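You operate a simulated robot arm through the tools that you are given. There is no shell and no other tool.

The job below is to be done with a simulated robot arm. You get a single attempt, and the scene is never put back.

JOB
Strip the black sleeve off the tan hose and stand the hose on the drip rack.
Fine: guard open first, sleeve into the pass tray; free the vice after the pull.

Only the result counts: the job must be done as asked and must still hold three seconds after the hand-in. Knocking over, shifting, dropping, spilling or breaking anything else fails it.

ROBOT AND FRAMES
A 6-joint arm with a two-finger parallel gripper, fixed in place. Base frame: the origin is at the foot of the arm, x ahead of it, y to its left, z up; the work surface is at about z = 0.82. Units: m, degrees, N and s.
With the tool pointing down near the work surface it reaches from about 0.26 to 0.68 m from the base axis. Its first joint turns from -66.0 to 66.0 degrees. Payload 2.9 kg.
Tool frame: the origin (TCP) lies between the finger pads and is the grasp point; the fingertips stand 0.03 m ahead of it; z points along the fingers, y is the line along which they close. The gripper opens to 0.11 m. The fingers are 0.02 m wide and 0.01 m thick; the gripper's body (0.048 by 0.112 m) begins 0.055 m behind the TCP.
Orientation is that of the tool frame in the base frame, as a unit quaternion [x, y, z, w]. With the fingers straight down and closing along the base's y, the tool's x points along the base's -x, its y along +y and its z along -z.

CONTROLS
- The arm moves only by the tool servo_tool. Its argument "deltas" is a list of rows, each a list of 3 entries, a list of its own where there are three numbers: the shift along the tool's x, y, z in m, then the turn, a rotation vector about the tool's x, y, z in degrees, then the finger opening in m, from 0 to 0.11. In form: [[[dx, dy, dz], [rx, ry, rz], fingers], ...]. A call has 1 to 20 rows; each row is the pose to reach, as a shift and turn from the pose commanded when the call began, along the tool's axes at that moment. Rows are played at 5 a second. More than 0.05 m and 8.6 degrees between two rows, or a gripper value outside its range, and nothing of the call is played. A pose out of reach is approached as far as the arm can. The call stops where the force on the tool passes 40 N (or 10 N more than at its start, if that is more) or the arm is blocked; 0.2 s more then pass. Each finger travels about 0.108 m/s and halts on what it meets, pressing with about 27 N; the grip force reading is that of the motor and also rises with nothing between the fingers. The clock runs only during rows and for 0.2 s after the last one: add rows that repeat a pose to give the fingers time. It gives the time, the measured TCP pose, the force on the tool (base axes), the opening and the grip force at its end, in the units of the frame above (readings bear some noise), with the torque about the TCP (base axes, N m) and any sound that the robot's microphone picked up, and new pictures: "views" is both (left out), scene, wrist or none.
- Cameras (640 x 400 px; columns grow to the right, rows downward): "scene" is fixed at [0.0821, 0.4419, 1.3789]; the picture's right is [-0.77, -0.64, 0.00], its down [-0.44, 0.53, -0.72] and it looks along [0.46, -0.55, -0.69] (base axes); focal length 217 px, centre (320, 200). "wrist" rides on the gripper at [0.072, 0.017, -0.103] in the tool frame; the picture's right is [-0.23, 0.97, 0.00], its down [-0.76, -0.18, -0.62] and it looks along [-0.61, -0.14, 0.78] (tool axes); focal length 222 px, centre (320, 200). There is no depth. A picture from a camera that has moved, and an enlarged one, comes with that camera's place and axes in the base frame and with its lens. The place of the scene camera against the robot may be out by one fixed shift of up to 0.018 m in any direction.
- close_up(camera, box): a new picture of the part [left, top, right, bottom] of that camera's present view, enlarged. The clock stands still meanwhile.
- job_done(): hands the job in; it is judged then, once.

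Places have to be worked out from the pictures, the camera data and where the tool is seen. Open the gripper and draw the arm clear of the work before you hand the job in, unless the task says otherwise.

The tools are called as a command line: name --argument value ..., lists and objects as JSON in quotes. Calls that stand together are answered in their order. servo_tool: Moves the arm, as the interface text tells. Its arguments: {"type":"object","properties":{"deltas":{"type":"array","items":{"type":"array"}},"views":{"type":"string","enum":["both","scene","wrist","none"]}},"required":["deltas"]} The other tools are called the same way: close_up (camera, box) takes an enlarged picture of a part of a camera's view; job_done () hands the job in.

At the start:

```text
time: 0.0
position: [0.4196, 0.0914, 1.2003]
orientation: [-0.001, 1.0, 0.0, 0.0]
ft_force: [0.1, 0.4, 0.2]
wrist_torque: [0.0, 0.01, -0.02]
finger_gap: 0.1101
grasp_force: 0.1
```

scene: 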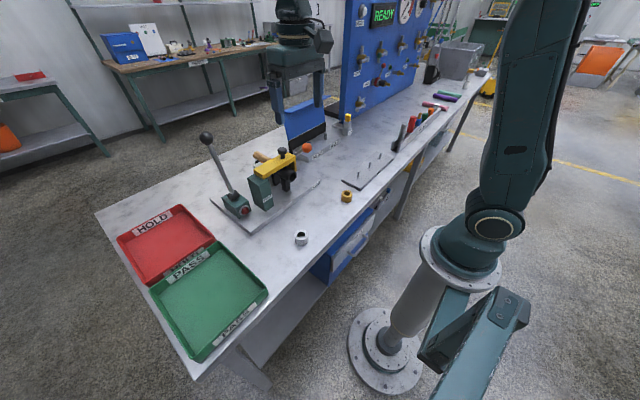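
wrist: 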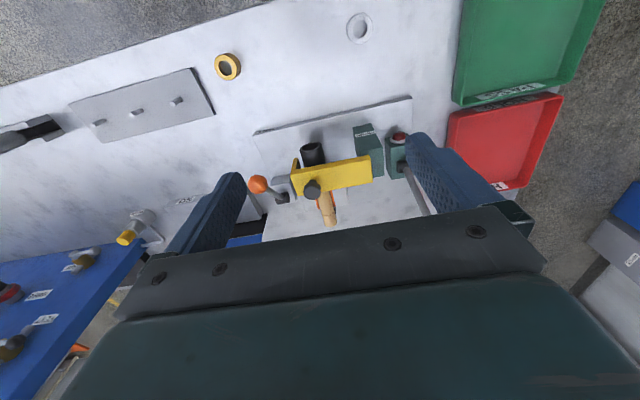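

I'll start by looking closely at the vice area in both cameras to identify the parts.

close_up --camera "scene" --box '[180, 110, 360, 222]'

close_up --camera "wrist" --box '[230, 90, 440, 240]'

close_up --camera "scene" --box '[320, 60, 500, 210]'

close_up --camera "wrist" --box '[0, 40, 250, 200]'

```text
3.56 times, centred on (270, 166) of scene
camera zoom: at [0.0821, 0.4419, 1.3789], right [-0.77, -0.64, 0.0], down [-0.44, 0.53, -0.72], along [0.46, -0.55, -0.69], focal length 770 px, centre (498, 321)
```

zoom: 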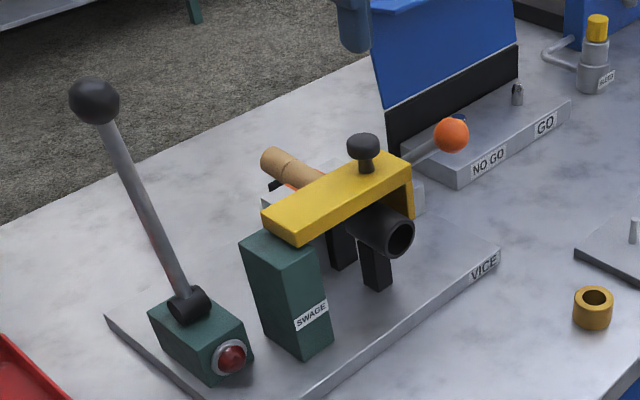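

```text
2.67 times, centred on (335, 165) of wrist
camera zoom: at [0.3465, 0.1085, 1.3027], right [0.23, 0.97, 0.0], down [0.76, -0.18, 0.62], along [0.61, -0.14, -0.78], focal length 592 px, centre (280, 293)
```

zoom: 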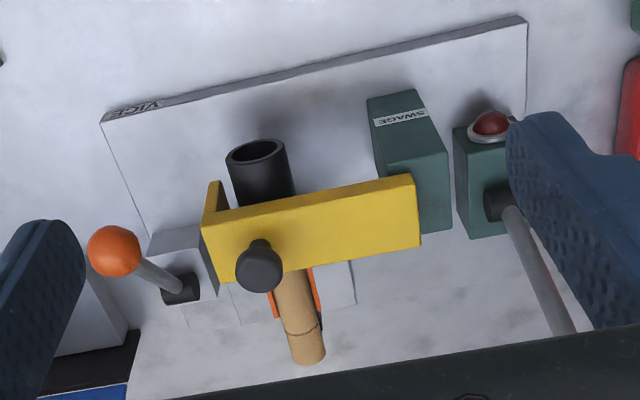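

```text
2.67 times, centred on (410, 135) of scene
camera zoom: at [0.0821, 0.4419, 1.3789], right [-0.77, -0.64, 0.0], down [-0.44, 0.53, -0.72], along [0.46, -0.55, -0.69], focal length 578 px, centre (80, 373)
```

zoom: 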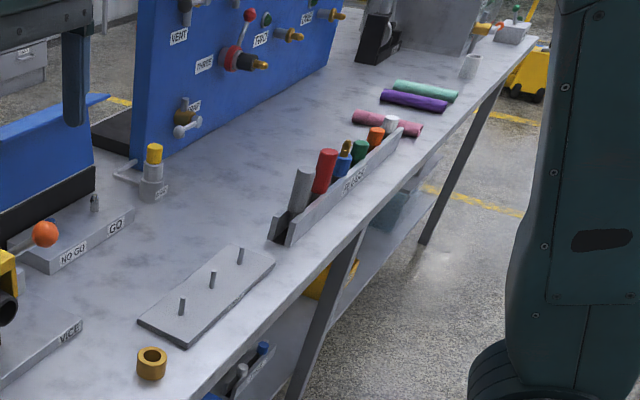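

```text
2.50 times, centred on (125, 120) of wrist
camera zoom: at [0.3465, 0.1085, 1.3027], right [0.23, 0.97, 0.0], down [0.76, -0.18, 0.62], along [0.61, -0.14, -0.78], focal length 555 px, centre (808, 400)
```

zoom: 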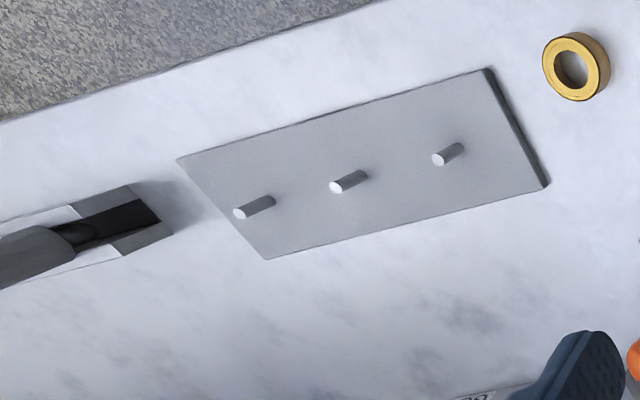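

The tan hose lies about along x at y≈0.05, with the sleeve end nearest the robot. The yellow guard runs over it from the SWAGE block. I'll back off and lower a little to see the mechanism better.

servo_tool --deltas '[[[0.03, -0.01, 0.03], [0, 0, 0], 0.11], [[0.06, -0.02, 0.06], [0, 0, 0], 0.11], [[0.09, -0.02, 0.09], [0, 0, 0], 0.11], [[0.12, -0.02, 0.12], [0, 0, 0], 0.11], [[0.12, -0.02, 0.12], [0, 0, 0], 0.11]]' --views "both"

```text
time: 1.2
position: [0.2983, 0.072, 1.078]
orientation: [0.0, 1.0, -0.001, 0.0]
ft_force: [-0.1, -0.4, 0.3]
wrist_torque: [0.01, 0.0, 0.03]
finger_gap: 0.1098
grasp_force: 0.0
camera wrist: at [0.2252, 0.089, 1.181], right [0.23, 0.97, 0.0], down [0.76, -0.18, 0.62], along [0.61, -0.14, -0.78], focal length 222 px, centre (320, 200)
```

scene: 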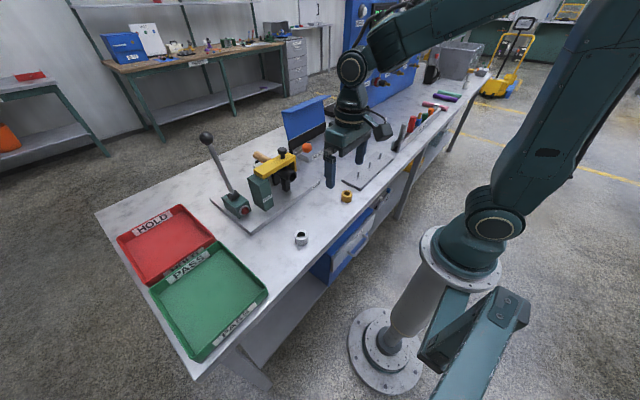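
wrist: 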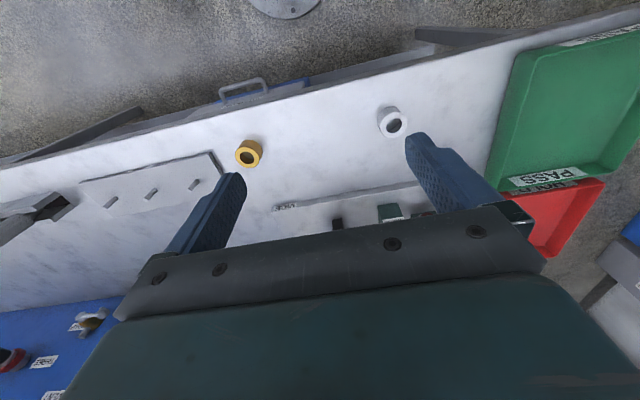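

The camera sees the vice only above the gripper's shadow in the frame, so I move forward at about this height to look down at the guard close up.

servo_tool --deltas '[[[-0.04, 0, 0], [0, 0, 0], 0.11], [[-0.08, 0, 0], [0, 0, 0], 0.11], [[-0.12, 0, 0], [0, 0, 0], 0.11], [[-0.15, 0, 0], [0, 0, 0], 0.11], [[-0.15, 0, 0], [0, 0, 0], 0.11]]' --views "both"

close_up --camera "wrist" --box '[220, 0, 440, 210]'

close_up --camera "scene" --box '[230, 120, 350, 220]'

```text
time: 2.4
position: [0.4503, 0.0712, 1.0787]
orientation: [0.001, 1.0, 0.0, 0.0]
ft_force: [0.3, -0.4, -0.9]
wrist_torque: [0.0, 0.01, 0.01]
finger_gap: 0.1102
grasp_force: 0.0
camera wrist: at [0.377, 0.089, 1.1814], right [0.23, 0.97, 0.0], down [0.76, -0.18, 0.62], along [0.61, -0.14, -0.78], focal length 222 px, centre (320, 200)
```

scene: 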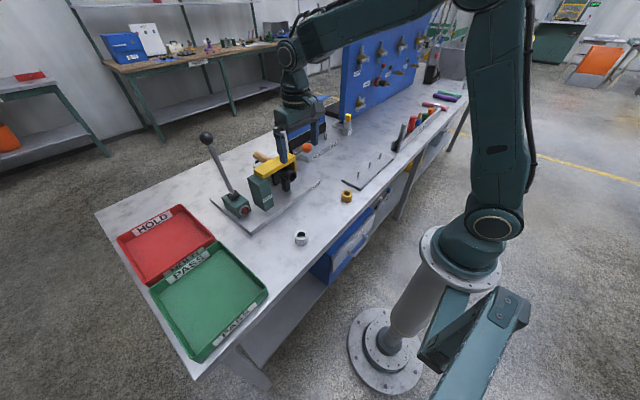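
wrist: 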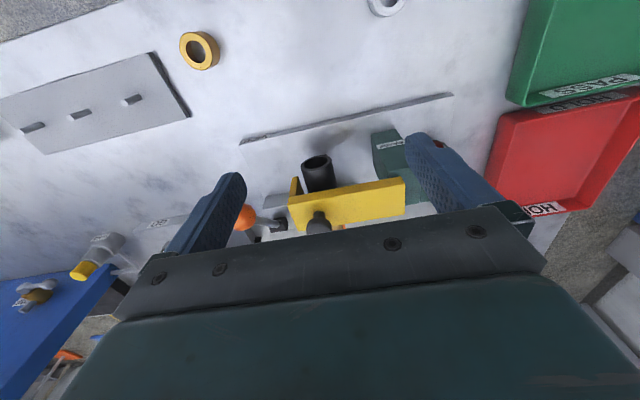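

```text
1.90 times, centred on (330, 105) of wrist
camera zoom: at [0.377, 0.089, 1.1814], right [0.23, 0.97, 0.0], down [0.76, -0.18, 0.62], along [0.61, -0.14, -0.78], focal length 423 px, centre (301, 381)
```

zoom: 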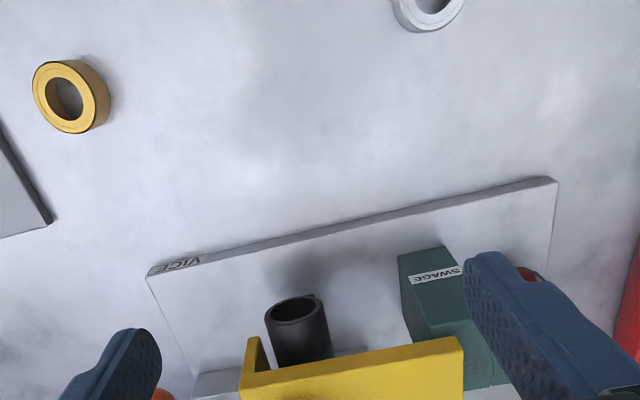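

```text
4.00 times, centred on (290, 170) of scene
camera zoom: at [0.0821, 0.4419, 1.3789], right [-0.77, -0.64, 0.0], down [-0.44, 0.53, -0.72], along [0.46, -0.55, -0.69], focal length 867 px, centre (440, 320)
```

zoom: 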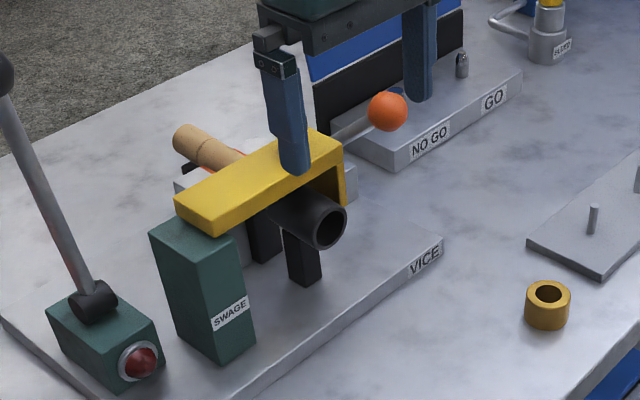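

I'll go up and look from the right-hand (−y) side with the wrist turned 90°, to see the guard hinge, the hose and the vice jaws.

servo_tool --deltas '[[[0, -0.02, -0.04], [0, 0, -8], 0.11], [[-0.02, -0.04, -0.06], [0, 0, -16], 0.11], [[-0.04, -0.06, -0.06], [0, 0, -24], 0.11], [[-0.06, -0.08, -0.06], [0, 0, -32], 0.11], [[-0.08, -0.1, -0.06], [0, 0, -40], 0.11], [[-0.1, -0.12, -0.06], [0, 0, -48], 0.11], [[-0.12, -0.14, -0.06], [0, 0, -56], 0.11], [[-0.13, -0.15, -0.06], [0, 0, -64], 0.11], [[-0.13, -0.17, -0.06], [0, 0, -72], 0.11], [[-0.13, -0.17, -0.06], [0, 0, -80], 0.11], [[-0.13, -0.17, -0.06], [0, 0, -88], 0.11], [[-0.13, -0.17, -0.06], [0, 0, -90], 0.11], [[-0.13, -0.17, -0.06], [0, 0, -90], 0.11]]' --views "both"

close_up --camera "wrist" --box '[200, 0, 460, 220]'

```text
time: 5.2
position: [0.5801, -0.0989, 1.1405]
orientation: [0.708, -0.707, -0.001, 0.0]
ft_force: [0.4, 0.3, -0.1]
wrist_torque: [-0.02, -0.01, 0.01]
finger_gap: 0.11
grasp_force: 0.1
camera wrist: at [0.5623, -0.1708, 1.2428], right [-0.97, 0.23, 0.0], down [0.18, 0.76, 0.62], along [0.14, 0.61, -0.78], focal length 222 px, centre (320, 200)
```

scene: 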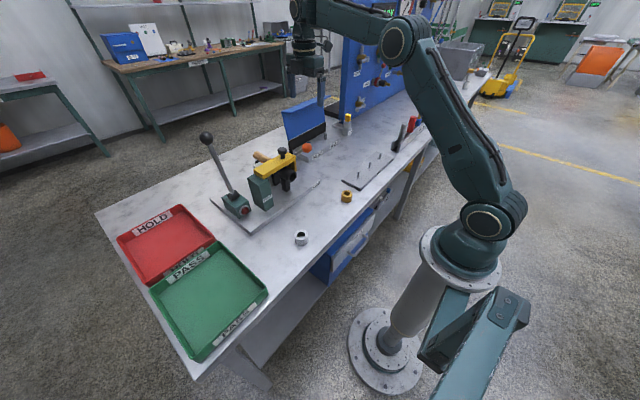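
wrist: 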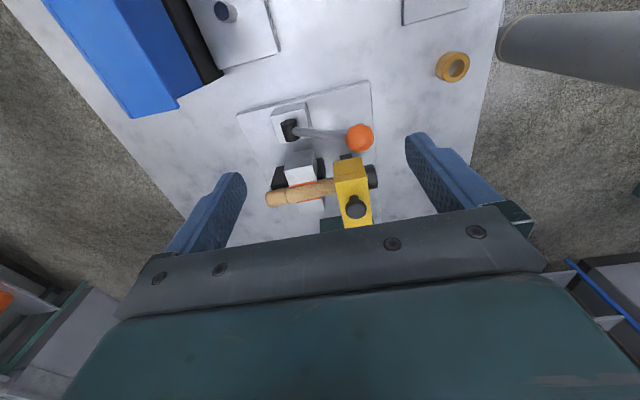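

```text
1.82 times, centred on (330, 110) of wrist
camera zoom: at [0.5623, -0.1708, 1.2428], right [-0.97, 0.23, 0.0], down [0.18, 0.76, 0.62], along [0.14, 0.61, -0.78], focal length 404 px, centre (302, 364)
```

zoom: 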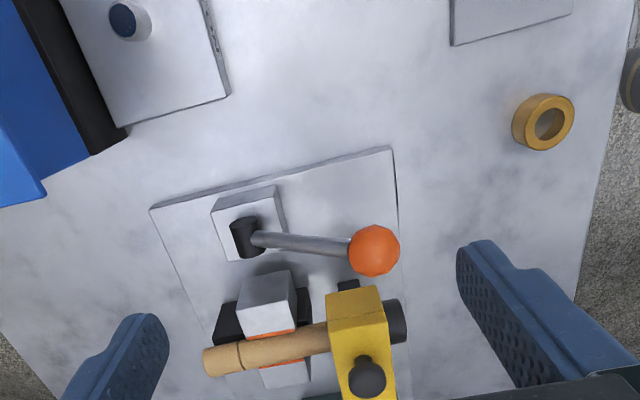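

Now the layout is clear: the lever with the orange ball (≈[0.54,-0.05,0.98], pivot ≈[0.64,-0.05,0.89]) belongs to the vice. The guard knob is at about [0.56,0.045,1.0]. I'll go somewhat closer for detail.

servo_tool --deltas '[[[0, 0, 0.03], [0, 0, 0], 0.11], [[-0.02, 0, 0.06], [0, 0, 0], 0.11], [[-0.02, 0, 0.06], [0, 0, 0], 0.11]]' --views "wrist"

close_up --camera "wrist" --box '[220, 90, 420, 220]'

```text
time: 6.0
position: [0.5809, -0.0781, 1.0798]
orientation: [0.707, -0.707, 0.0, 0.0]
ft_force: [0.0, 0.0, 1.1]
wrist_torque: [0.0, 0.02, 0.01]
finger_gap: 0.1101
grasp_force: 0.0
camera wrist: at [0.5628, -0.15, 1.1818], right [-0.97, 0.23, 0.0], down [0.18, 0.76, 0.62], along [0.14, 0.61, -0.78], focal length 222 px, centre (320, 200)
```

wrist: 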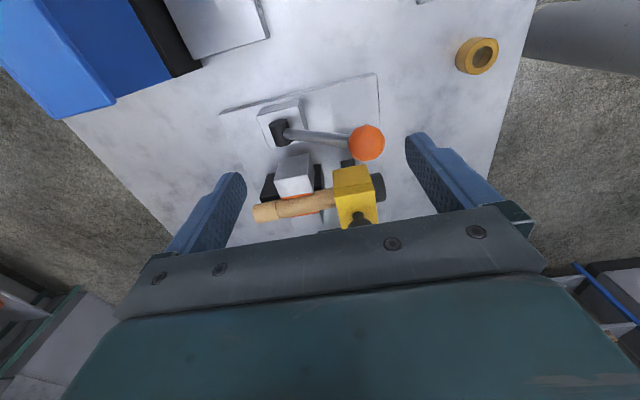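

```text
3.08 times, centred on (320, 155) of wrist
camera zoom: at [0.5628, -0.15, 1.1818], right [-0.97, 0.23, 0.0], down [0.18, 0.76, 0.62], along [0.14, 0.61, -0.78], focal length 684 px, centre (320, 338)
```

zoom: 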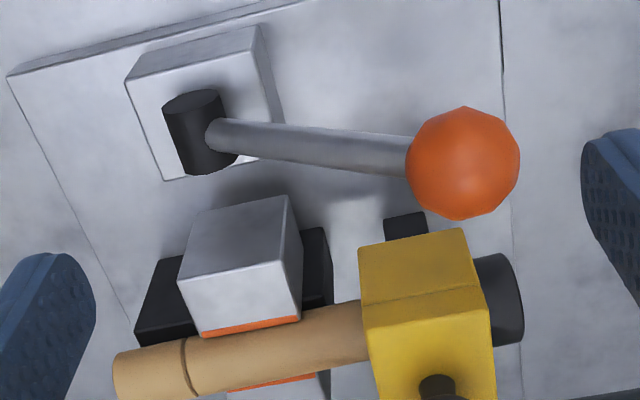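

I want to see the guard's other end (SWAGE block/hinge) and the swage lever from above, so I raise and shift +y.

servo_tool --deltas '[[[-0.03, 0, -0.04], [0, 0, 0], 0.11], [[-0.07, 0, -0.08], [0, 0, 0], 0.11], [[-0.11, 0, -0.08], [0, 0, 0], 0.11], [[-0.13, 0, -0.08], [0, 0, 0], 0.11], [[-0.13, 0, -0.08], [0, 0, 0], 0.11]]' --views "both"

close_up --camera "wrist" --box '[220, 60, 460, 220]'

```text
refused: row 2 steps farther than a row can; nothing moved
```

```text
2.50 times, centred on (340, 140) of wrist
camera zoom: at [0.5628, -0.15, 1.1818], right [-0.97, 0.23, 0.0], down [0.18, 0.76, 0.62], along [0.14, 0.61, -0.78], focal length 555 px, centre (270, 350)
```

zoom: 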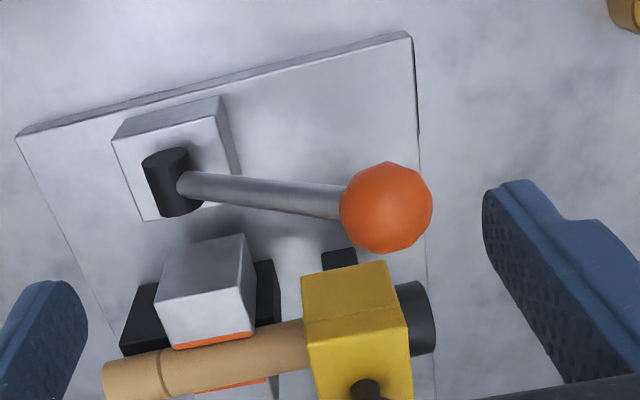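

The row step was too large (Euclidean 0.057 m), so I repeat the same move with smaller steps.

servo_tool --deltas '[[[-0.01, 0, -0.04], [0, 0, 0], 0.11], [[-0.04, 0, -0.07], [0, 0, 0], 0.11], [[-0.08, 0, -0.08], [0, 0, 0], 0.11], [[-0.12, 0, -0.08], [0, 0, 0], 0.11], [[-0.13, 0, -0.08], [0, 0, 0], 0.11], [[-0.13, 0, -0.08], [0, 0, 0], 0.11]]' --views "both"

close_up --camera "wrist" --box '[220, 60, 460, 220]'

```text
time: 7.4
position: [0.5802, 0.0512, 1.1592]
orientation: [0.707, -0.707, 0.0, 0.0]
ft_force: [0.5, 0.6, 0.6]
wrist_torque: [0.05, -0.02, -0.02]
finger_gap: 0.1101
grasp_force: 0.1
camera wrist: at [0.5627, -0.0207, 1.2627], right [-0.97, 0.23, 0.0], down [0.18, 0.76, 0.62], along [0.14, 0.61, -0.78], focal length 222 px, centre (320, 200)
```

scene: 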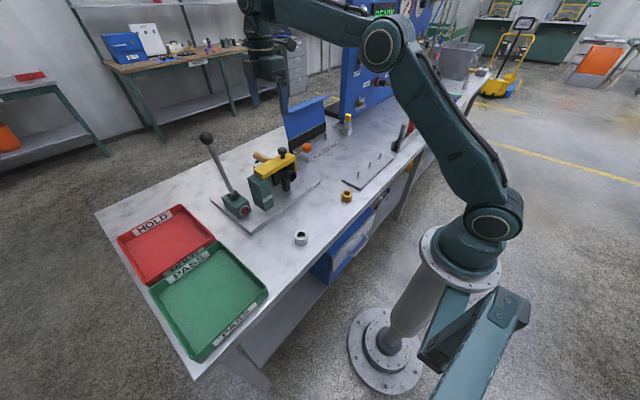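
wrist: 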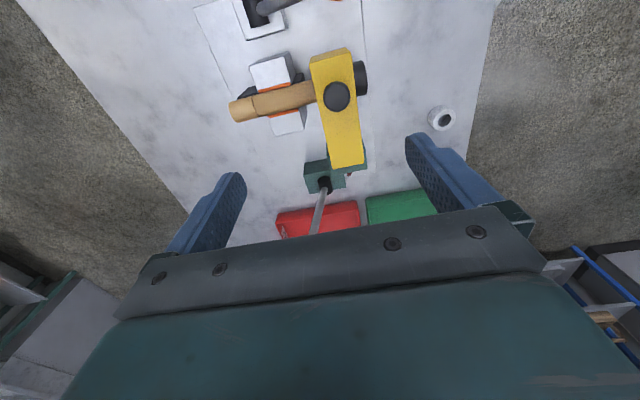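

```text
2.50 times, centred on (340, 140) of wrist
camera zoom: at [0.5627, -0.0207, 1.2627], right [-0.97, 0.23, 0.0], down [0.18, 0.76, 0.62], along [0.14, 0.61, -0.78], focal length 555 px, centre (270, 350)
```

zoom: 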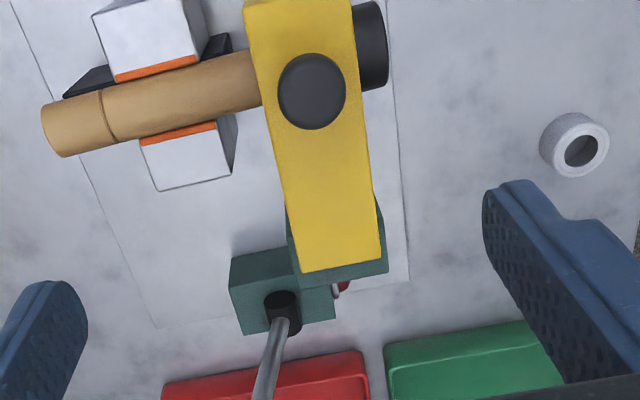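

Bar top is at z≈0.964, x 0.536–0.584, y 0.005–0.155, and the knob (Ø≈0.03) is at [0.5585,0.0465]. The fingers already close along x, parallel to the likely hinge axis at the SWAGE block. I'll come down over the knob with a 0.06 opening, stopping short to check alignment.

servo_tool --deltas '[[[0.0047, 0.0217, 0.03], [0, 0, 0], 0.08], [[0.0047, 0.0217, 0.07], [0, 0, 0], 0.065], [[0.0047, 0.0217, 0.11], [0, 0, 0], 0.065], [[0.0047, 0.0217, 0.125], [0, 0, 0], 0.065], [[0.0047, 0.0217, 0.125], [0, 0, 0], 0.065]]' --views "both"

close_up --camera "scene" --box '[240, 100, 340, 200]'

close_up --camera "wrist" --box '[220, 0, 460, 220]'

```text
time: 8.6
position: [0.5575, 0.0475, 1.0345]
orientation: [-0.707, 0.707, 0.0, 0.0]
ft_force: [-0.6, -1.0, 0.4]
wrist_torque: [-0.02, -0.03, 0.02]
finger_gap: 0.0649
grasp_force: 0.0
camera wrist: at [0.5398, -0.0255, 1.1376], right [-0.97, 0.23, 0.0], down [0.18, 0.76, 0.62], along [0.14, 0.61, -0.78], focal length 222 px, centre (320, 200)
```

scene: 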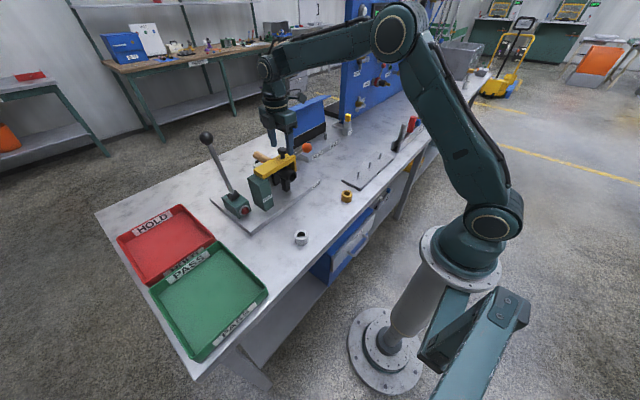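
wrist: 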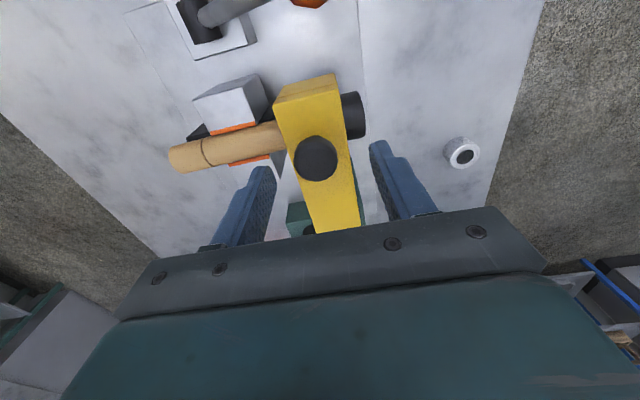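

```text
4.00 times, centred on (290, 150) of scene
camera zoom: at [0.0821, 0.4419, 1.3789], right [-0.77, -0.64, 0.0], down [-0.44, 0.53, -0.72], along [0.46, -0.55, -0.69], focal length 867 px, centre (440, 400)
```

zoom: 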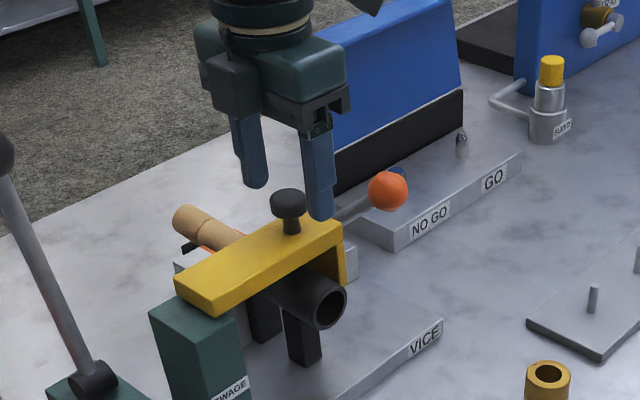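

```text
1.82 times, centred on (340, 110) of wrist
camera zoom: at [0.5398, -0.0255, 1.1376], right [-0.97, 0.23, 0.0], down [0.18, 0.76, 0.62], along [0.14, 0.61, -0.78], focal length 404 px, centre (284, 364)
```

zoom: 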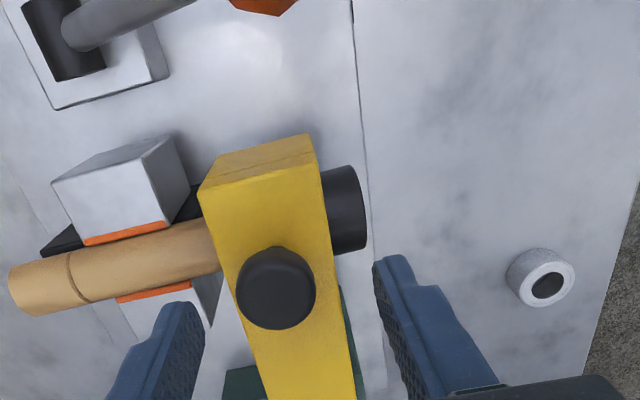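

The knob is centred between the fingers. I lower to TCP z≈1.004 (tips just above the bar) and close on it.

servo_tool --deltas '[[[0.002, -0.001, 0.015], [0, 0, 0], 0.065], [[0.002, -0.001, 0.029], [0, 0, 0], 0.065], [[0.002, -0.001, 0.029], [0, 0, 0], 0.04], [[0.002, -0.001, 0.029], [0, 0, 0], 0.02], [[0.002, -0.001, 0.029], [0, 0, 0], 0.02], [[0.002, -0.001, 0.029], [0, 0, 0], 0.02]]' --views "both"

close_up --camera "scene" --box '[240, 100, 340, 200]'

```text
time: 10.0
position: [0.5601, 0.0436, 1.0054]
orientation: [0.708, -0.707, 0.002, -0.002]
ft_force: [27.8, -0.6, -3.6]
wrist_torque: [-0.2, -0.27, 0.1]
finger_gap: 0.0476
grasp_force: 45.2
camera wrist: at [0.5414, -0.0274, 1.1083], right [-0.97, 0.23, -0.01], down [0.17, 0.76, 0.62], along [0.15, 0.61, -0.78], focal length 222 px, centre (320, 200)
```

scene: 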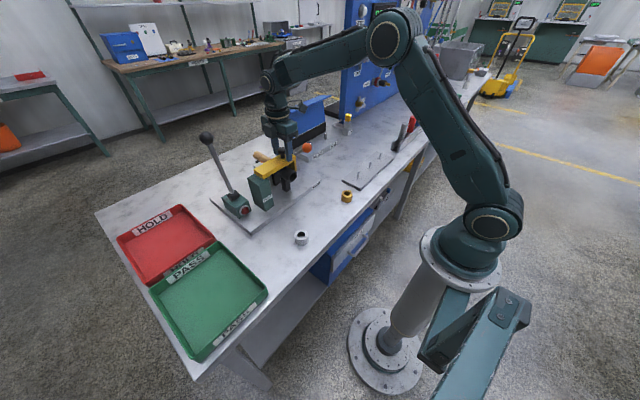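
wrist: 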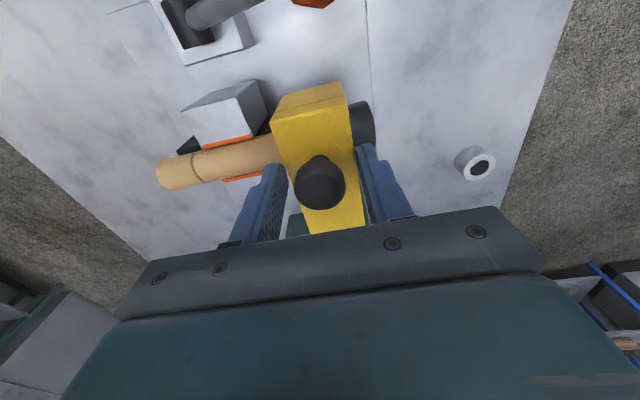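

```text
4.00 times, centred on (290, 150) of scene
camera zoom: at [0.083, 0.4419, 1.3788], right [-0.77, -0.64, 0.0], down [-0.44, 0.53, -0.72], along [0.46, -0.55, -0.69], focal length 867 px, centre (440, 400)
```

zoom: 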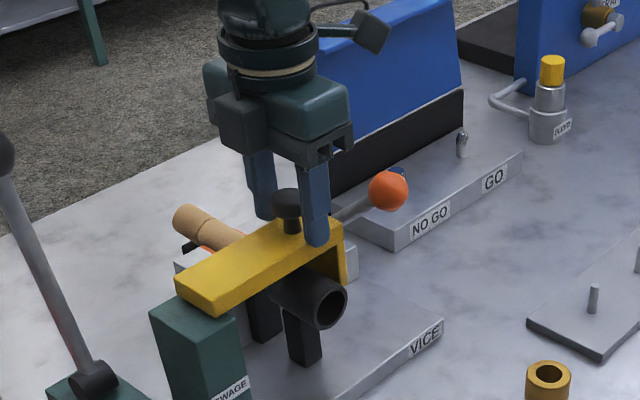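

The gap of 0.0476 shows the fingers have closed on the bar sides (its top is a bit higher than I thought), with a lopsided +x load. I reopen slightly, recentre by +2 mm in x and 4 mm deeper, and re-grip the bar.

servo_tool --deltas '[[[0, 0, 0], [0, 0, 0], 0.062], [[0, -0.0017, 0.003], [0, 0, 0], 0.062], [[0, -0.0017, 0.003], [0, 0, 0], 0.045], [[0, -0.0017, 0.003], [0, 0, 0], 0.03], [[0, -0.0017, 0.003], [0, 0, 0], 0.03]]' --views "none"

```text
time: 11.2
position: [0.5608, 0.0446, 1.0036]
orientation: [-0.707, 0.707, 0.0, 0.0]
ft_force: [-0.1, 2.1, -0.9]
wrist_torque: [0.09, -0.09, -0.09]
finger_gap: 0.0477
grasp_force: 44.9
```

Forces are balanced now. I try a small lift of about 10° along an arc around the block end (hinge assumed near y≈0.145, z≈0.965), letting the bar pivot between the pads.

servo_tool --deltas '[[[-0.0004, 0, -0.004], [0, 0, 0], 0.03], [[-0.001, 0, -0.0085], [0, 0, 0], 0.03], [[-0.002, 0, -0.013], [0, 0, 0], 0.03], [[-0.0036, 0, -0.0172], [0, 0, 0], 0.03]]' --views "both"

close_up --camera "scene" --box '[240, 100, 340, 200]'

```text
time: 12.2
position: [0.5598, 0.0476, 1.0202]
orientation: [0.707, -0.707, -0.001, 0.001]
ft_force: [4.1, -4.2, -15.6]
wrist_torque: [-1.4, -0.05, 0.45]
finger_gap: 0.0476
grasp_force: 45.1
camera wrist: at [0.5429, -0.0243, 1.1227], right [-0.97, 0.23, 0.0], down [0.18, 0.76, 0.62], along [0.14, 0.61, -0.78], focal length 222 px, centre (320, 200)
```

scene: 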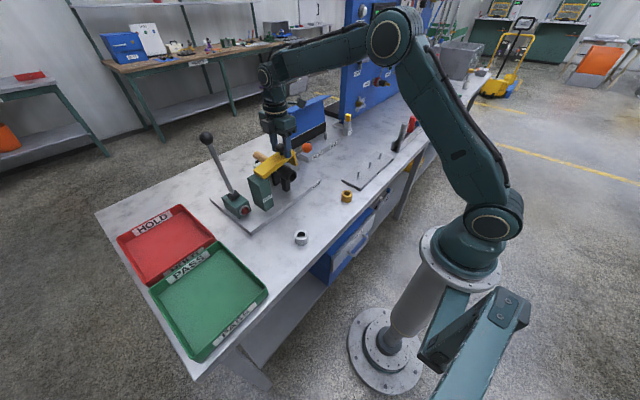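
wrist: 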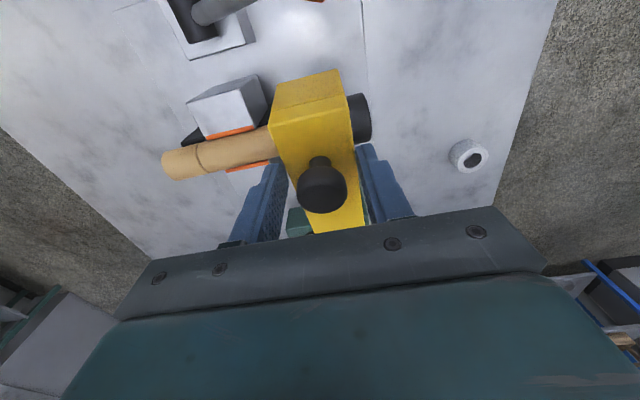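

```text
4.00 times, centred on (290, 150) of scene
camera zoom: at [0.0825, 0.4419, 1.3789], right [-0.77, -0.64, 0.0], down [-0.44, 0.53, -0.72], along [0.46, -0.55, -0.69], focal length 867 px, centre (440, 400)
```

zoom: 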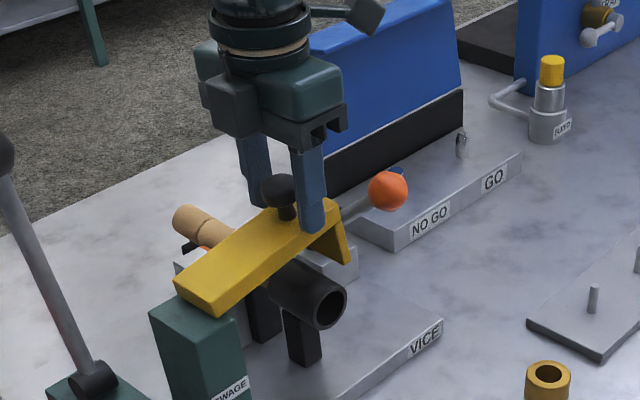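

The guard is hinged and swings up, and the torque comes only from the pads resisting pivot. I continue the arc to about 40°, now tilting the tool along with the bar.

servo_tool --deltas '[[[-0.006, 0, -0.008], [0, 6, 0], 0.03], [[-0.0121, 0, -0.0157], [0, 12, 0], 0.03], [[-0.019, 0, -0.0225], [0, 17, 0], 0.03], [[-0.0259, 0, -0.0292], [0, 22, 0], 0.03], [[-0.0338, 0, -0.0348], [0, 27, 0], 0.03], [[-0.0418, 0, -0.0402], [0, 32, 0], 0.03]]' --views "both"

close_up --camera "scene" --box '[240, 100, 340, 200]'

```text
time: 13.1
position: [0.5596, 0.0675, 1.0441]
orientation: [-0.699, 0.7, -0.105, -0.107]
ft_force: [-5.0, -3.3, 5.0]
wrist_torque: [0.34, 0.93, 0.0]
finger_gap: 0.0477
grasp_force: 45.2
stopped in row 4: the force on the tool passed its limit at 51 N (the readings are from after the stop); the commanded pose is now the measured one
camera wrist: at [0.5428, 0.0292, 1.1642], right [-0.97, 0.22, -0.07], down [0.18, 0.91, 0.37], along [0.14, 0.35, -0.93], focal length 222 px, centre (320, 200)
```

scene: 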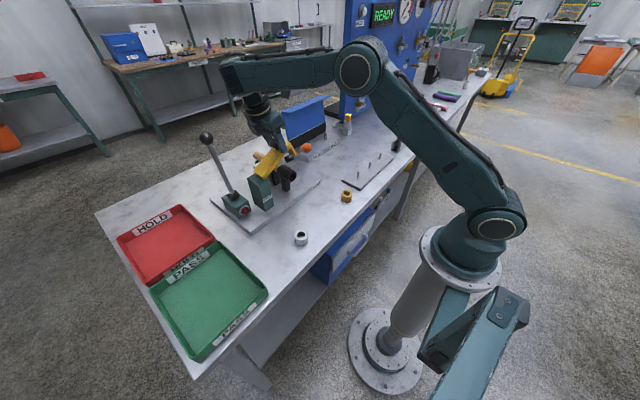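
wrist: 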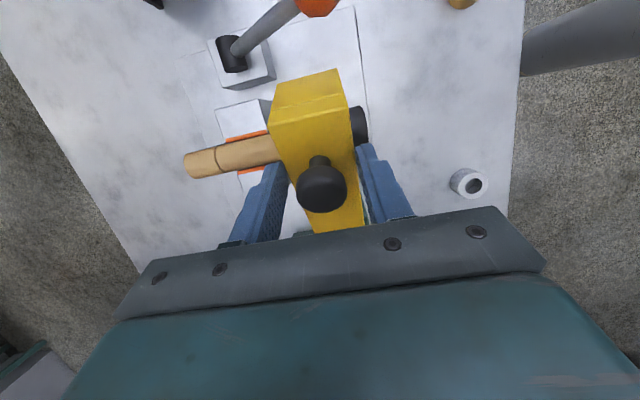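

```text
4.00 times, centred on (290, 150) of scene
camera zoom: at [0.0819, 0.4418, 1.3789], right [-0.77, -0.64, 0.0], down [-0.44, 0.53, -0.72], along [0.46, -0.55, -0.69], focal length 867 px, centre (440, 400)
```

zoom: 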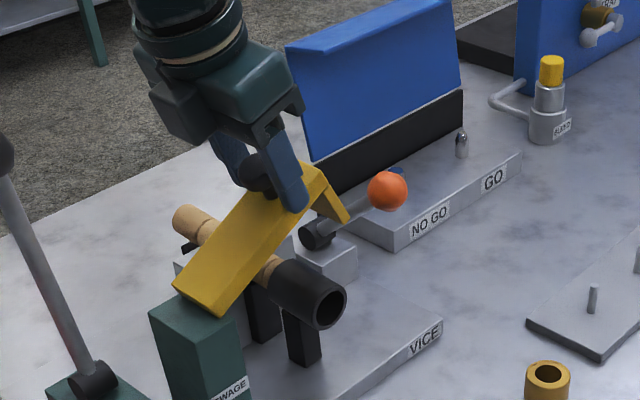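

The guard is at about 30°. Fitting the contact points gives the hinge nearer y≈0.128, z≈0.970 (radius ≈0.084), so my arc was too wide. I continue on the corrected arc in smaller steps.

servo_tool --deltas '[[[-0.003, 0, -0.0045], [0, 2.5, 0], 0.03], [[-0.006, 0, -0.009], [0, 5, 0], 0.03], [[-0.0092, 0, -0.0128], [0, 7.5, 0], 0.03], [[-0.0125, 0, -0.0166], [0, 10, 0], 0.03], [[-0.016, 0, -0.02], [0, 12.5, 0], 0.03], [[-0.0197, 0, -0.0232], [0, 15, 0], 0.03], [[-0.0235, 0, -0.0263], [0, 17.5, 0], 0.03], [[-0.0275, 0, -0.0293], [0, 20, 0], 0.03]]' --views "both"

close_up --camera "scene" --box '[220, 90, 340, 200]'

```text
time: 13.8
position: [0.5586, 0.076, 1.0517]
orientation: [0.697, -0.687, 0.151, 0.136]
ft_force: [14.7, 3.4, -8.3]
wrist_torque: [-0.06, -1.09, -0.53]
finger_gap: 0.0475
grasp_force: 45.3
out of reach, approached as far as the arm can: row 2, 3
stopped in row 3: the force on the tool passed its limit at 51 N (the readings are from after the stop); the commanded pose is now the measured one
camera wrist: at [0.54, 0.0504, 1.1742], right [-0.98, 0.19, -0.11], down [0.16, 0.95, 0.27], along [0.15, 0.25, -0.96], focal length 222 px, centre (320, 200)
```

scene: 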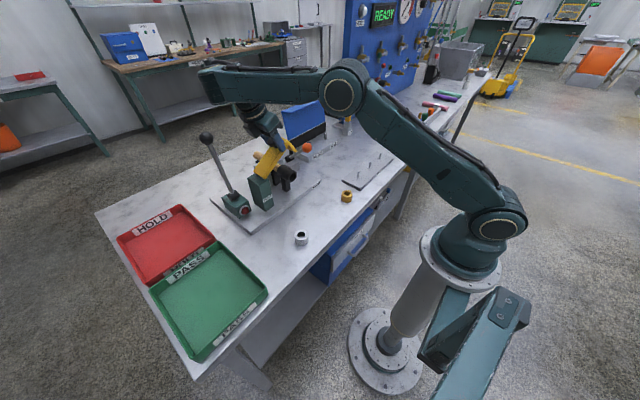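
wrist: 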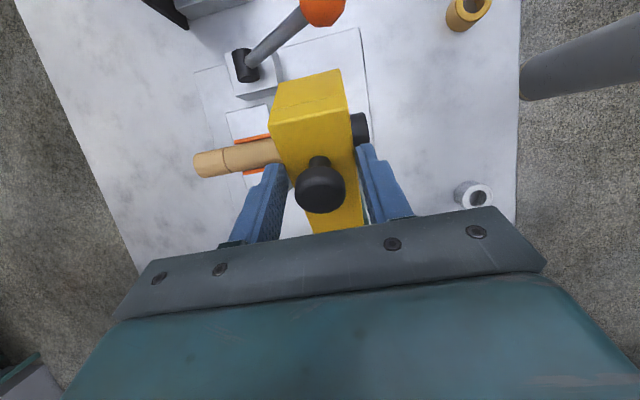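

```text
3.64 times, centred on (280, 145) of scene
camera zoom: at [0.0826, 0.4421, 1.3788], right [-0.77, -0.64, 0.0], down [-0.44, 0.53, -0.72], along [0.46, -0.55, -0.69], focal length 788 px, centre (466, 400)
```

zoom: 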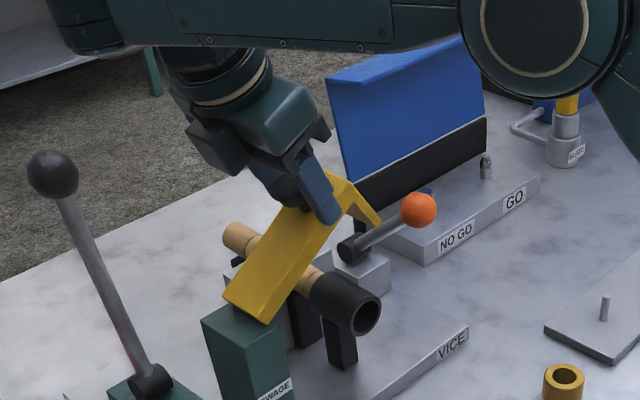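

The sideways tilt is running into an arm limit ("out of reach"), so I'll bring the tool back to vertical while continuing the arc. The bar pivots between the pads, since the closing axis is parallel to the hinge.

servo_tool --deltas '[[[0.0002, -0.001, -0.0049], [0, -5.4, 0], 0.03], [[0.0004, -0.001, -0.0098], [0, -11.4, 0], 0.03], [[0.0004, -0.001, -0.0143], [0, -17.4, 0], 0.03], [[-0.0002, -0.001, -0.0183], [0, -23.4, 0], 0.03], [[-0.0024, -0.001, -0.0212], [0, -23.4, 0], 0.03], [[-0.0046, -0.001, -0.0241], [0, -23.4, 0], 0.03]]' --views "both"

close_up --camera "scene" --box '[220, 90, 340, 200]'

```text
time: 15.2
position: [0.5586, 0.0891, 1.0734]
orientation: [0.712, -0.702, 0.005, -0.005]
ft_force: [-0.2, 0.1, -0.5]
wrist_torque: [-0.01, 0.01, 0.03]
finger_gap: 0.0299
grasp_force: 0.0
camera wrist: at [0.5403, 0.0175, 1.1752], right [-0.98, 0.21, -0.02], down [0.16, 0.76, 0.63], along [0.15, 0.61, -0.78], focal length 222 px, centre (320, 200)
```

scene: 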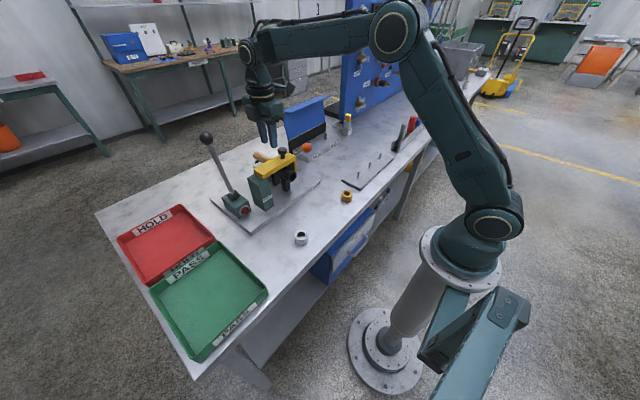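
wrist: 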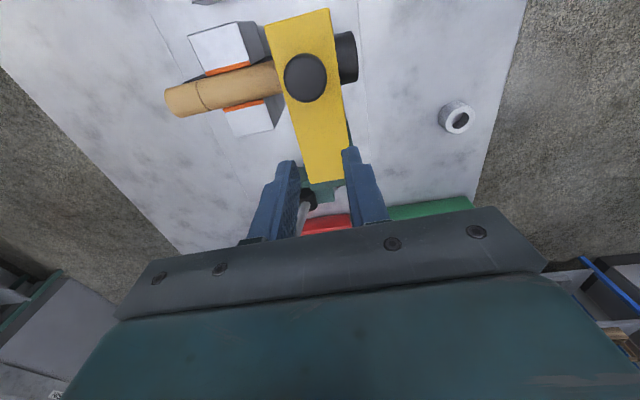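

```text
3.64 times, centred on (280, 145) of scene
camera zoom: at [0.0821, 0.4419, 1.3789], right [-0.77, -0.64, 0.0], down [-0.44, 0.53, -0.72], along [0.46, -0.55, -0.69], focal length 788 px, centre (466, 400)
```

zoom: 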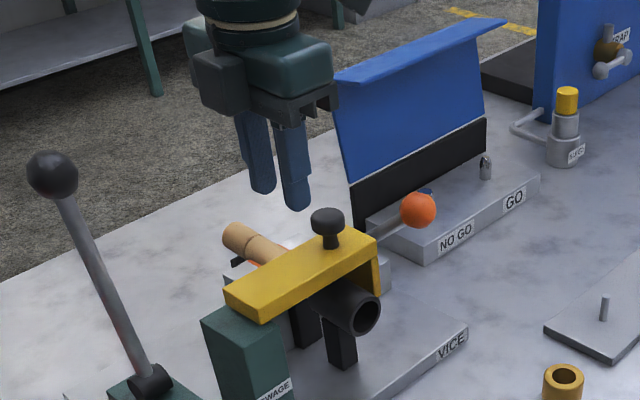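

The bar slipped out of the tips and swung shut again under its own weight, with nothing else apparently moved. So it must be pushed past vertical. The new plan is to pitch the tool forward (pointing +x, parallel to the hinge) and use the closed fingers as a bar, under the guard at y≈0.093 between sleeve and block, to lift and swing it over. First I back off and pitch.

servo_tool --deltas '[[[0, 0.03, -0.02], [8, 0, 0], 0.0], [[0, 0.07, -0.03], [16, 0, 0], 0.0], [[0, 0.11, -0.03], [24, 0, 0], 0.0], [[0, 0.14, -0.03], [32, 0, 0], 0.0], [[0, 0.15, -0.03], [40, 0, 0], 0.0], [[0, 0.15, -0.03], [48, 0, 0], 0.0], [[0, 0.15, -0.03], [56, 0, 0], 0.0], [[0, 0.15, -0.03], [64, 0, 0], 0.0], [[0, 0.15, -0.03], [72, 0, 0], 0.0], [[0, 0.15, -0.03], [76, 0, 0], 0.0], [[0, 0.15, -0.03], [76, 0, 0], 0.0]]' --views "both"

close_up --camera "scene" --box '[220, 90, 380, 220]'

```text
time: 17.6
position: [0.4201, 0.0916, 1.1066]
orientation: [0.558, -0.549, 0.437, -0.443]
ft_force: [0.0, 0.2, -0.2]
wrist_torque: [-0.02, 0.01, 0.02]
finger_gap: 0.0
grasp_force: 27.5
out of reach, approached as far as the arm can: row 9, 10, 11
camera wrist: at [0.3169, 0.0177, 1.1119], right [-0.22, 0.22, -0.95], down [-0.58, 0.75, 0.31], along [0.78, 0.62, -0.04], focal length 222 px, centre (320, 200)
```

scene: 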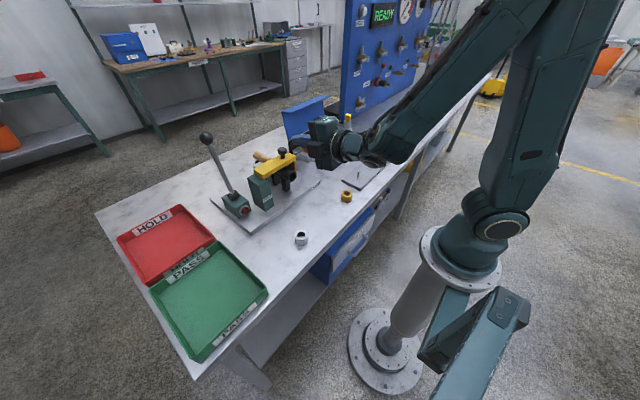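
wrist: 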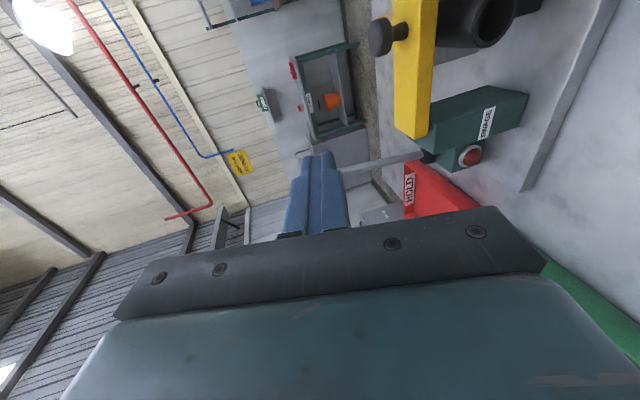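

```text
3.08 times, centred on (300, 155) of scene
camera zoom: at [0.0821, 0.4419, 1.3789], right [-0.77, -0.64, 0.0], down [-0.44, 0.53, -0.72], along [0.46, -0.55, -0.69], focal length 667 px, centre (382, 338)
```

zoom: 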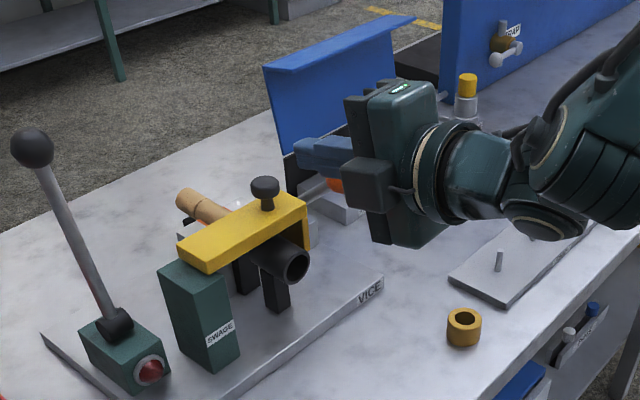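

Pitched 77° works, and the wrist camera now sees the guard from its front side. A close-up gives me the bar thickness, the gap beneath it and the block.

close_up --camera "wrist" --box '[340, 0, 560, 200]'

```text
2.00 times, centred on (450, 100) of wrist
camera zoom: at [0.3169, 0.0177, 1.1119], right [-0.22, 0.22, -0.95], down [-0.58, 0.75, 0.31], along [0.78, 0.62, -0.04], focal length 444 px, centre (60, 400)
```

zoom: 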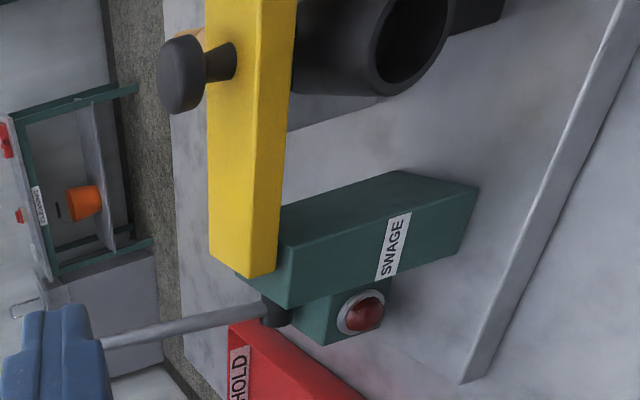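

From this view: bar z≈0.957–0.978, block y≈0.135–0.174, and free space under the bar between sleeve (y<0.076) and block. I lower the closed fingers in front of the guard to z≈0.94 at y≈0.097 first.

servo_tool --deltas '[[[-0.003, 0.04, 0.009], [0, 0, 0], 0.0], [[-0.005, 0.085, 0.019], [0, 0, 0], 0.0], [[-0.0054, 0.125, 0.029], [0, 0, 0], 0.0], [[-0.0054, 0.1623, 0.0377], [0, 0, 0], 0.0], [[-0.0054, 0.1623, 0.0377], [0, 0, 0], 0.0]]' --views "both"

close_up --camera "scene" --box '[220, 90, 380, 220]'

close_up --camera "wrist" --box '[240, 0, 460, 200]'

```text
time: 18.8
position: [0.4405, 0.1005, 0.9903]
orientation: [0.559, -0.552, 0.434, -0.44]
ft_force: [0.5, -0.2, 0.4]
wrist_torque: [-0.02, 0.0, 0.0]
finger_gap: 0.0
grasp_force: 27.1
out of reach, approached as far as the arm can: row 1, 2, 3, 4, 5
camera wrist: at [0.3355, 0.0276, 0.9978], right [-0.23, 0.22, -0.95], down [-0.58, 0.75, 0.32], along [0.78, 0.62, -0.05], focal length 222 px, centre (320, 200)
```

scene: 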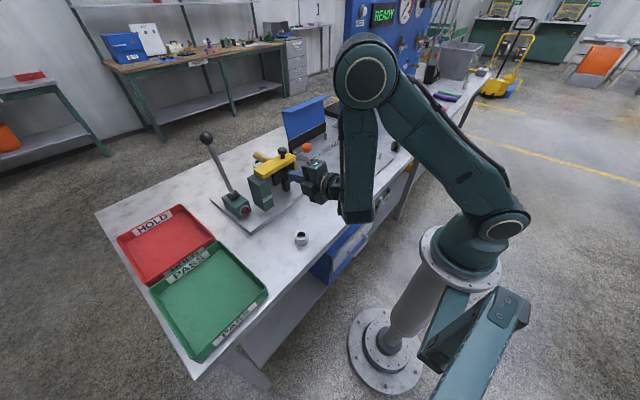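
wrist: 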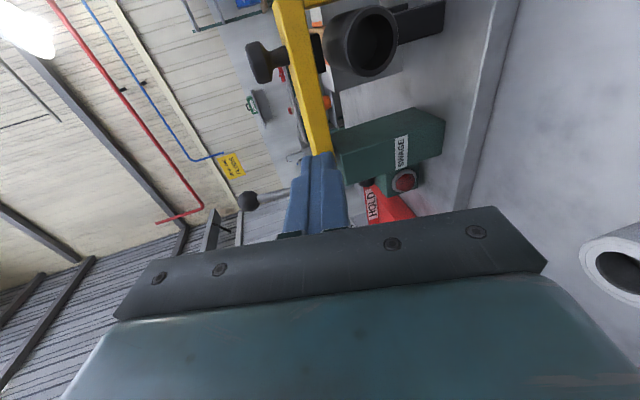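

```text
3.08 times, centred on (300, 155) of scene
camera zoom: at [0.0821, 0.4419, 1.3789], right [-0.77, -0.64, 0.0], down [-0.44, 0.53, -0.72], along [0.46, -0.55, -0.69], focal length 667 px, centre (382, 338)
```

zoom: 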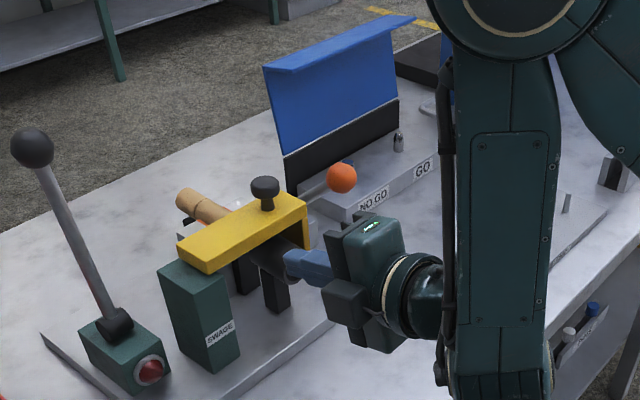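

```text
2.00 times, centred on (350, 100) of wrist
camera zoom: at [0.3355, 0.0276, 0.9978], right [-0.23, 0.22, -0.95], down [-0.58, 0.75, 0.32], along [0.78, 0.62, -0.05], focal length 444 px, centre (260, 400)
```

zoom: 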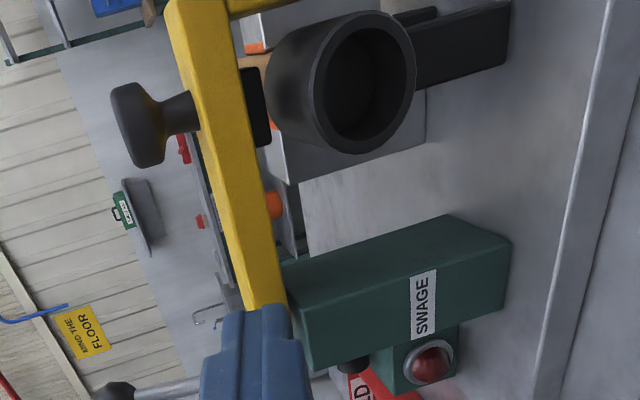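

The arm couldn't fold low enough this close in and stopped at [0.44, 0.10, 0.99]. I send a null row to learn whether the commanded pose is still the unreachable one.

servo_tool --deltas '[[[0, 0, 0], [0, 0, 0], 0.0]]' --views "none"

```text
time: 19.2
position: [0.4387, 0.1007, 0.991]
orientation: [0.56, -0.552, 0.434, -0.441]
ft_force: [0.2, -0.2, 0.5]
wrist_torque: [-0.02, 0.01, -0.02]
finger_gap: 0.0
grasp_force: 26.6
```

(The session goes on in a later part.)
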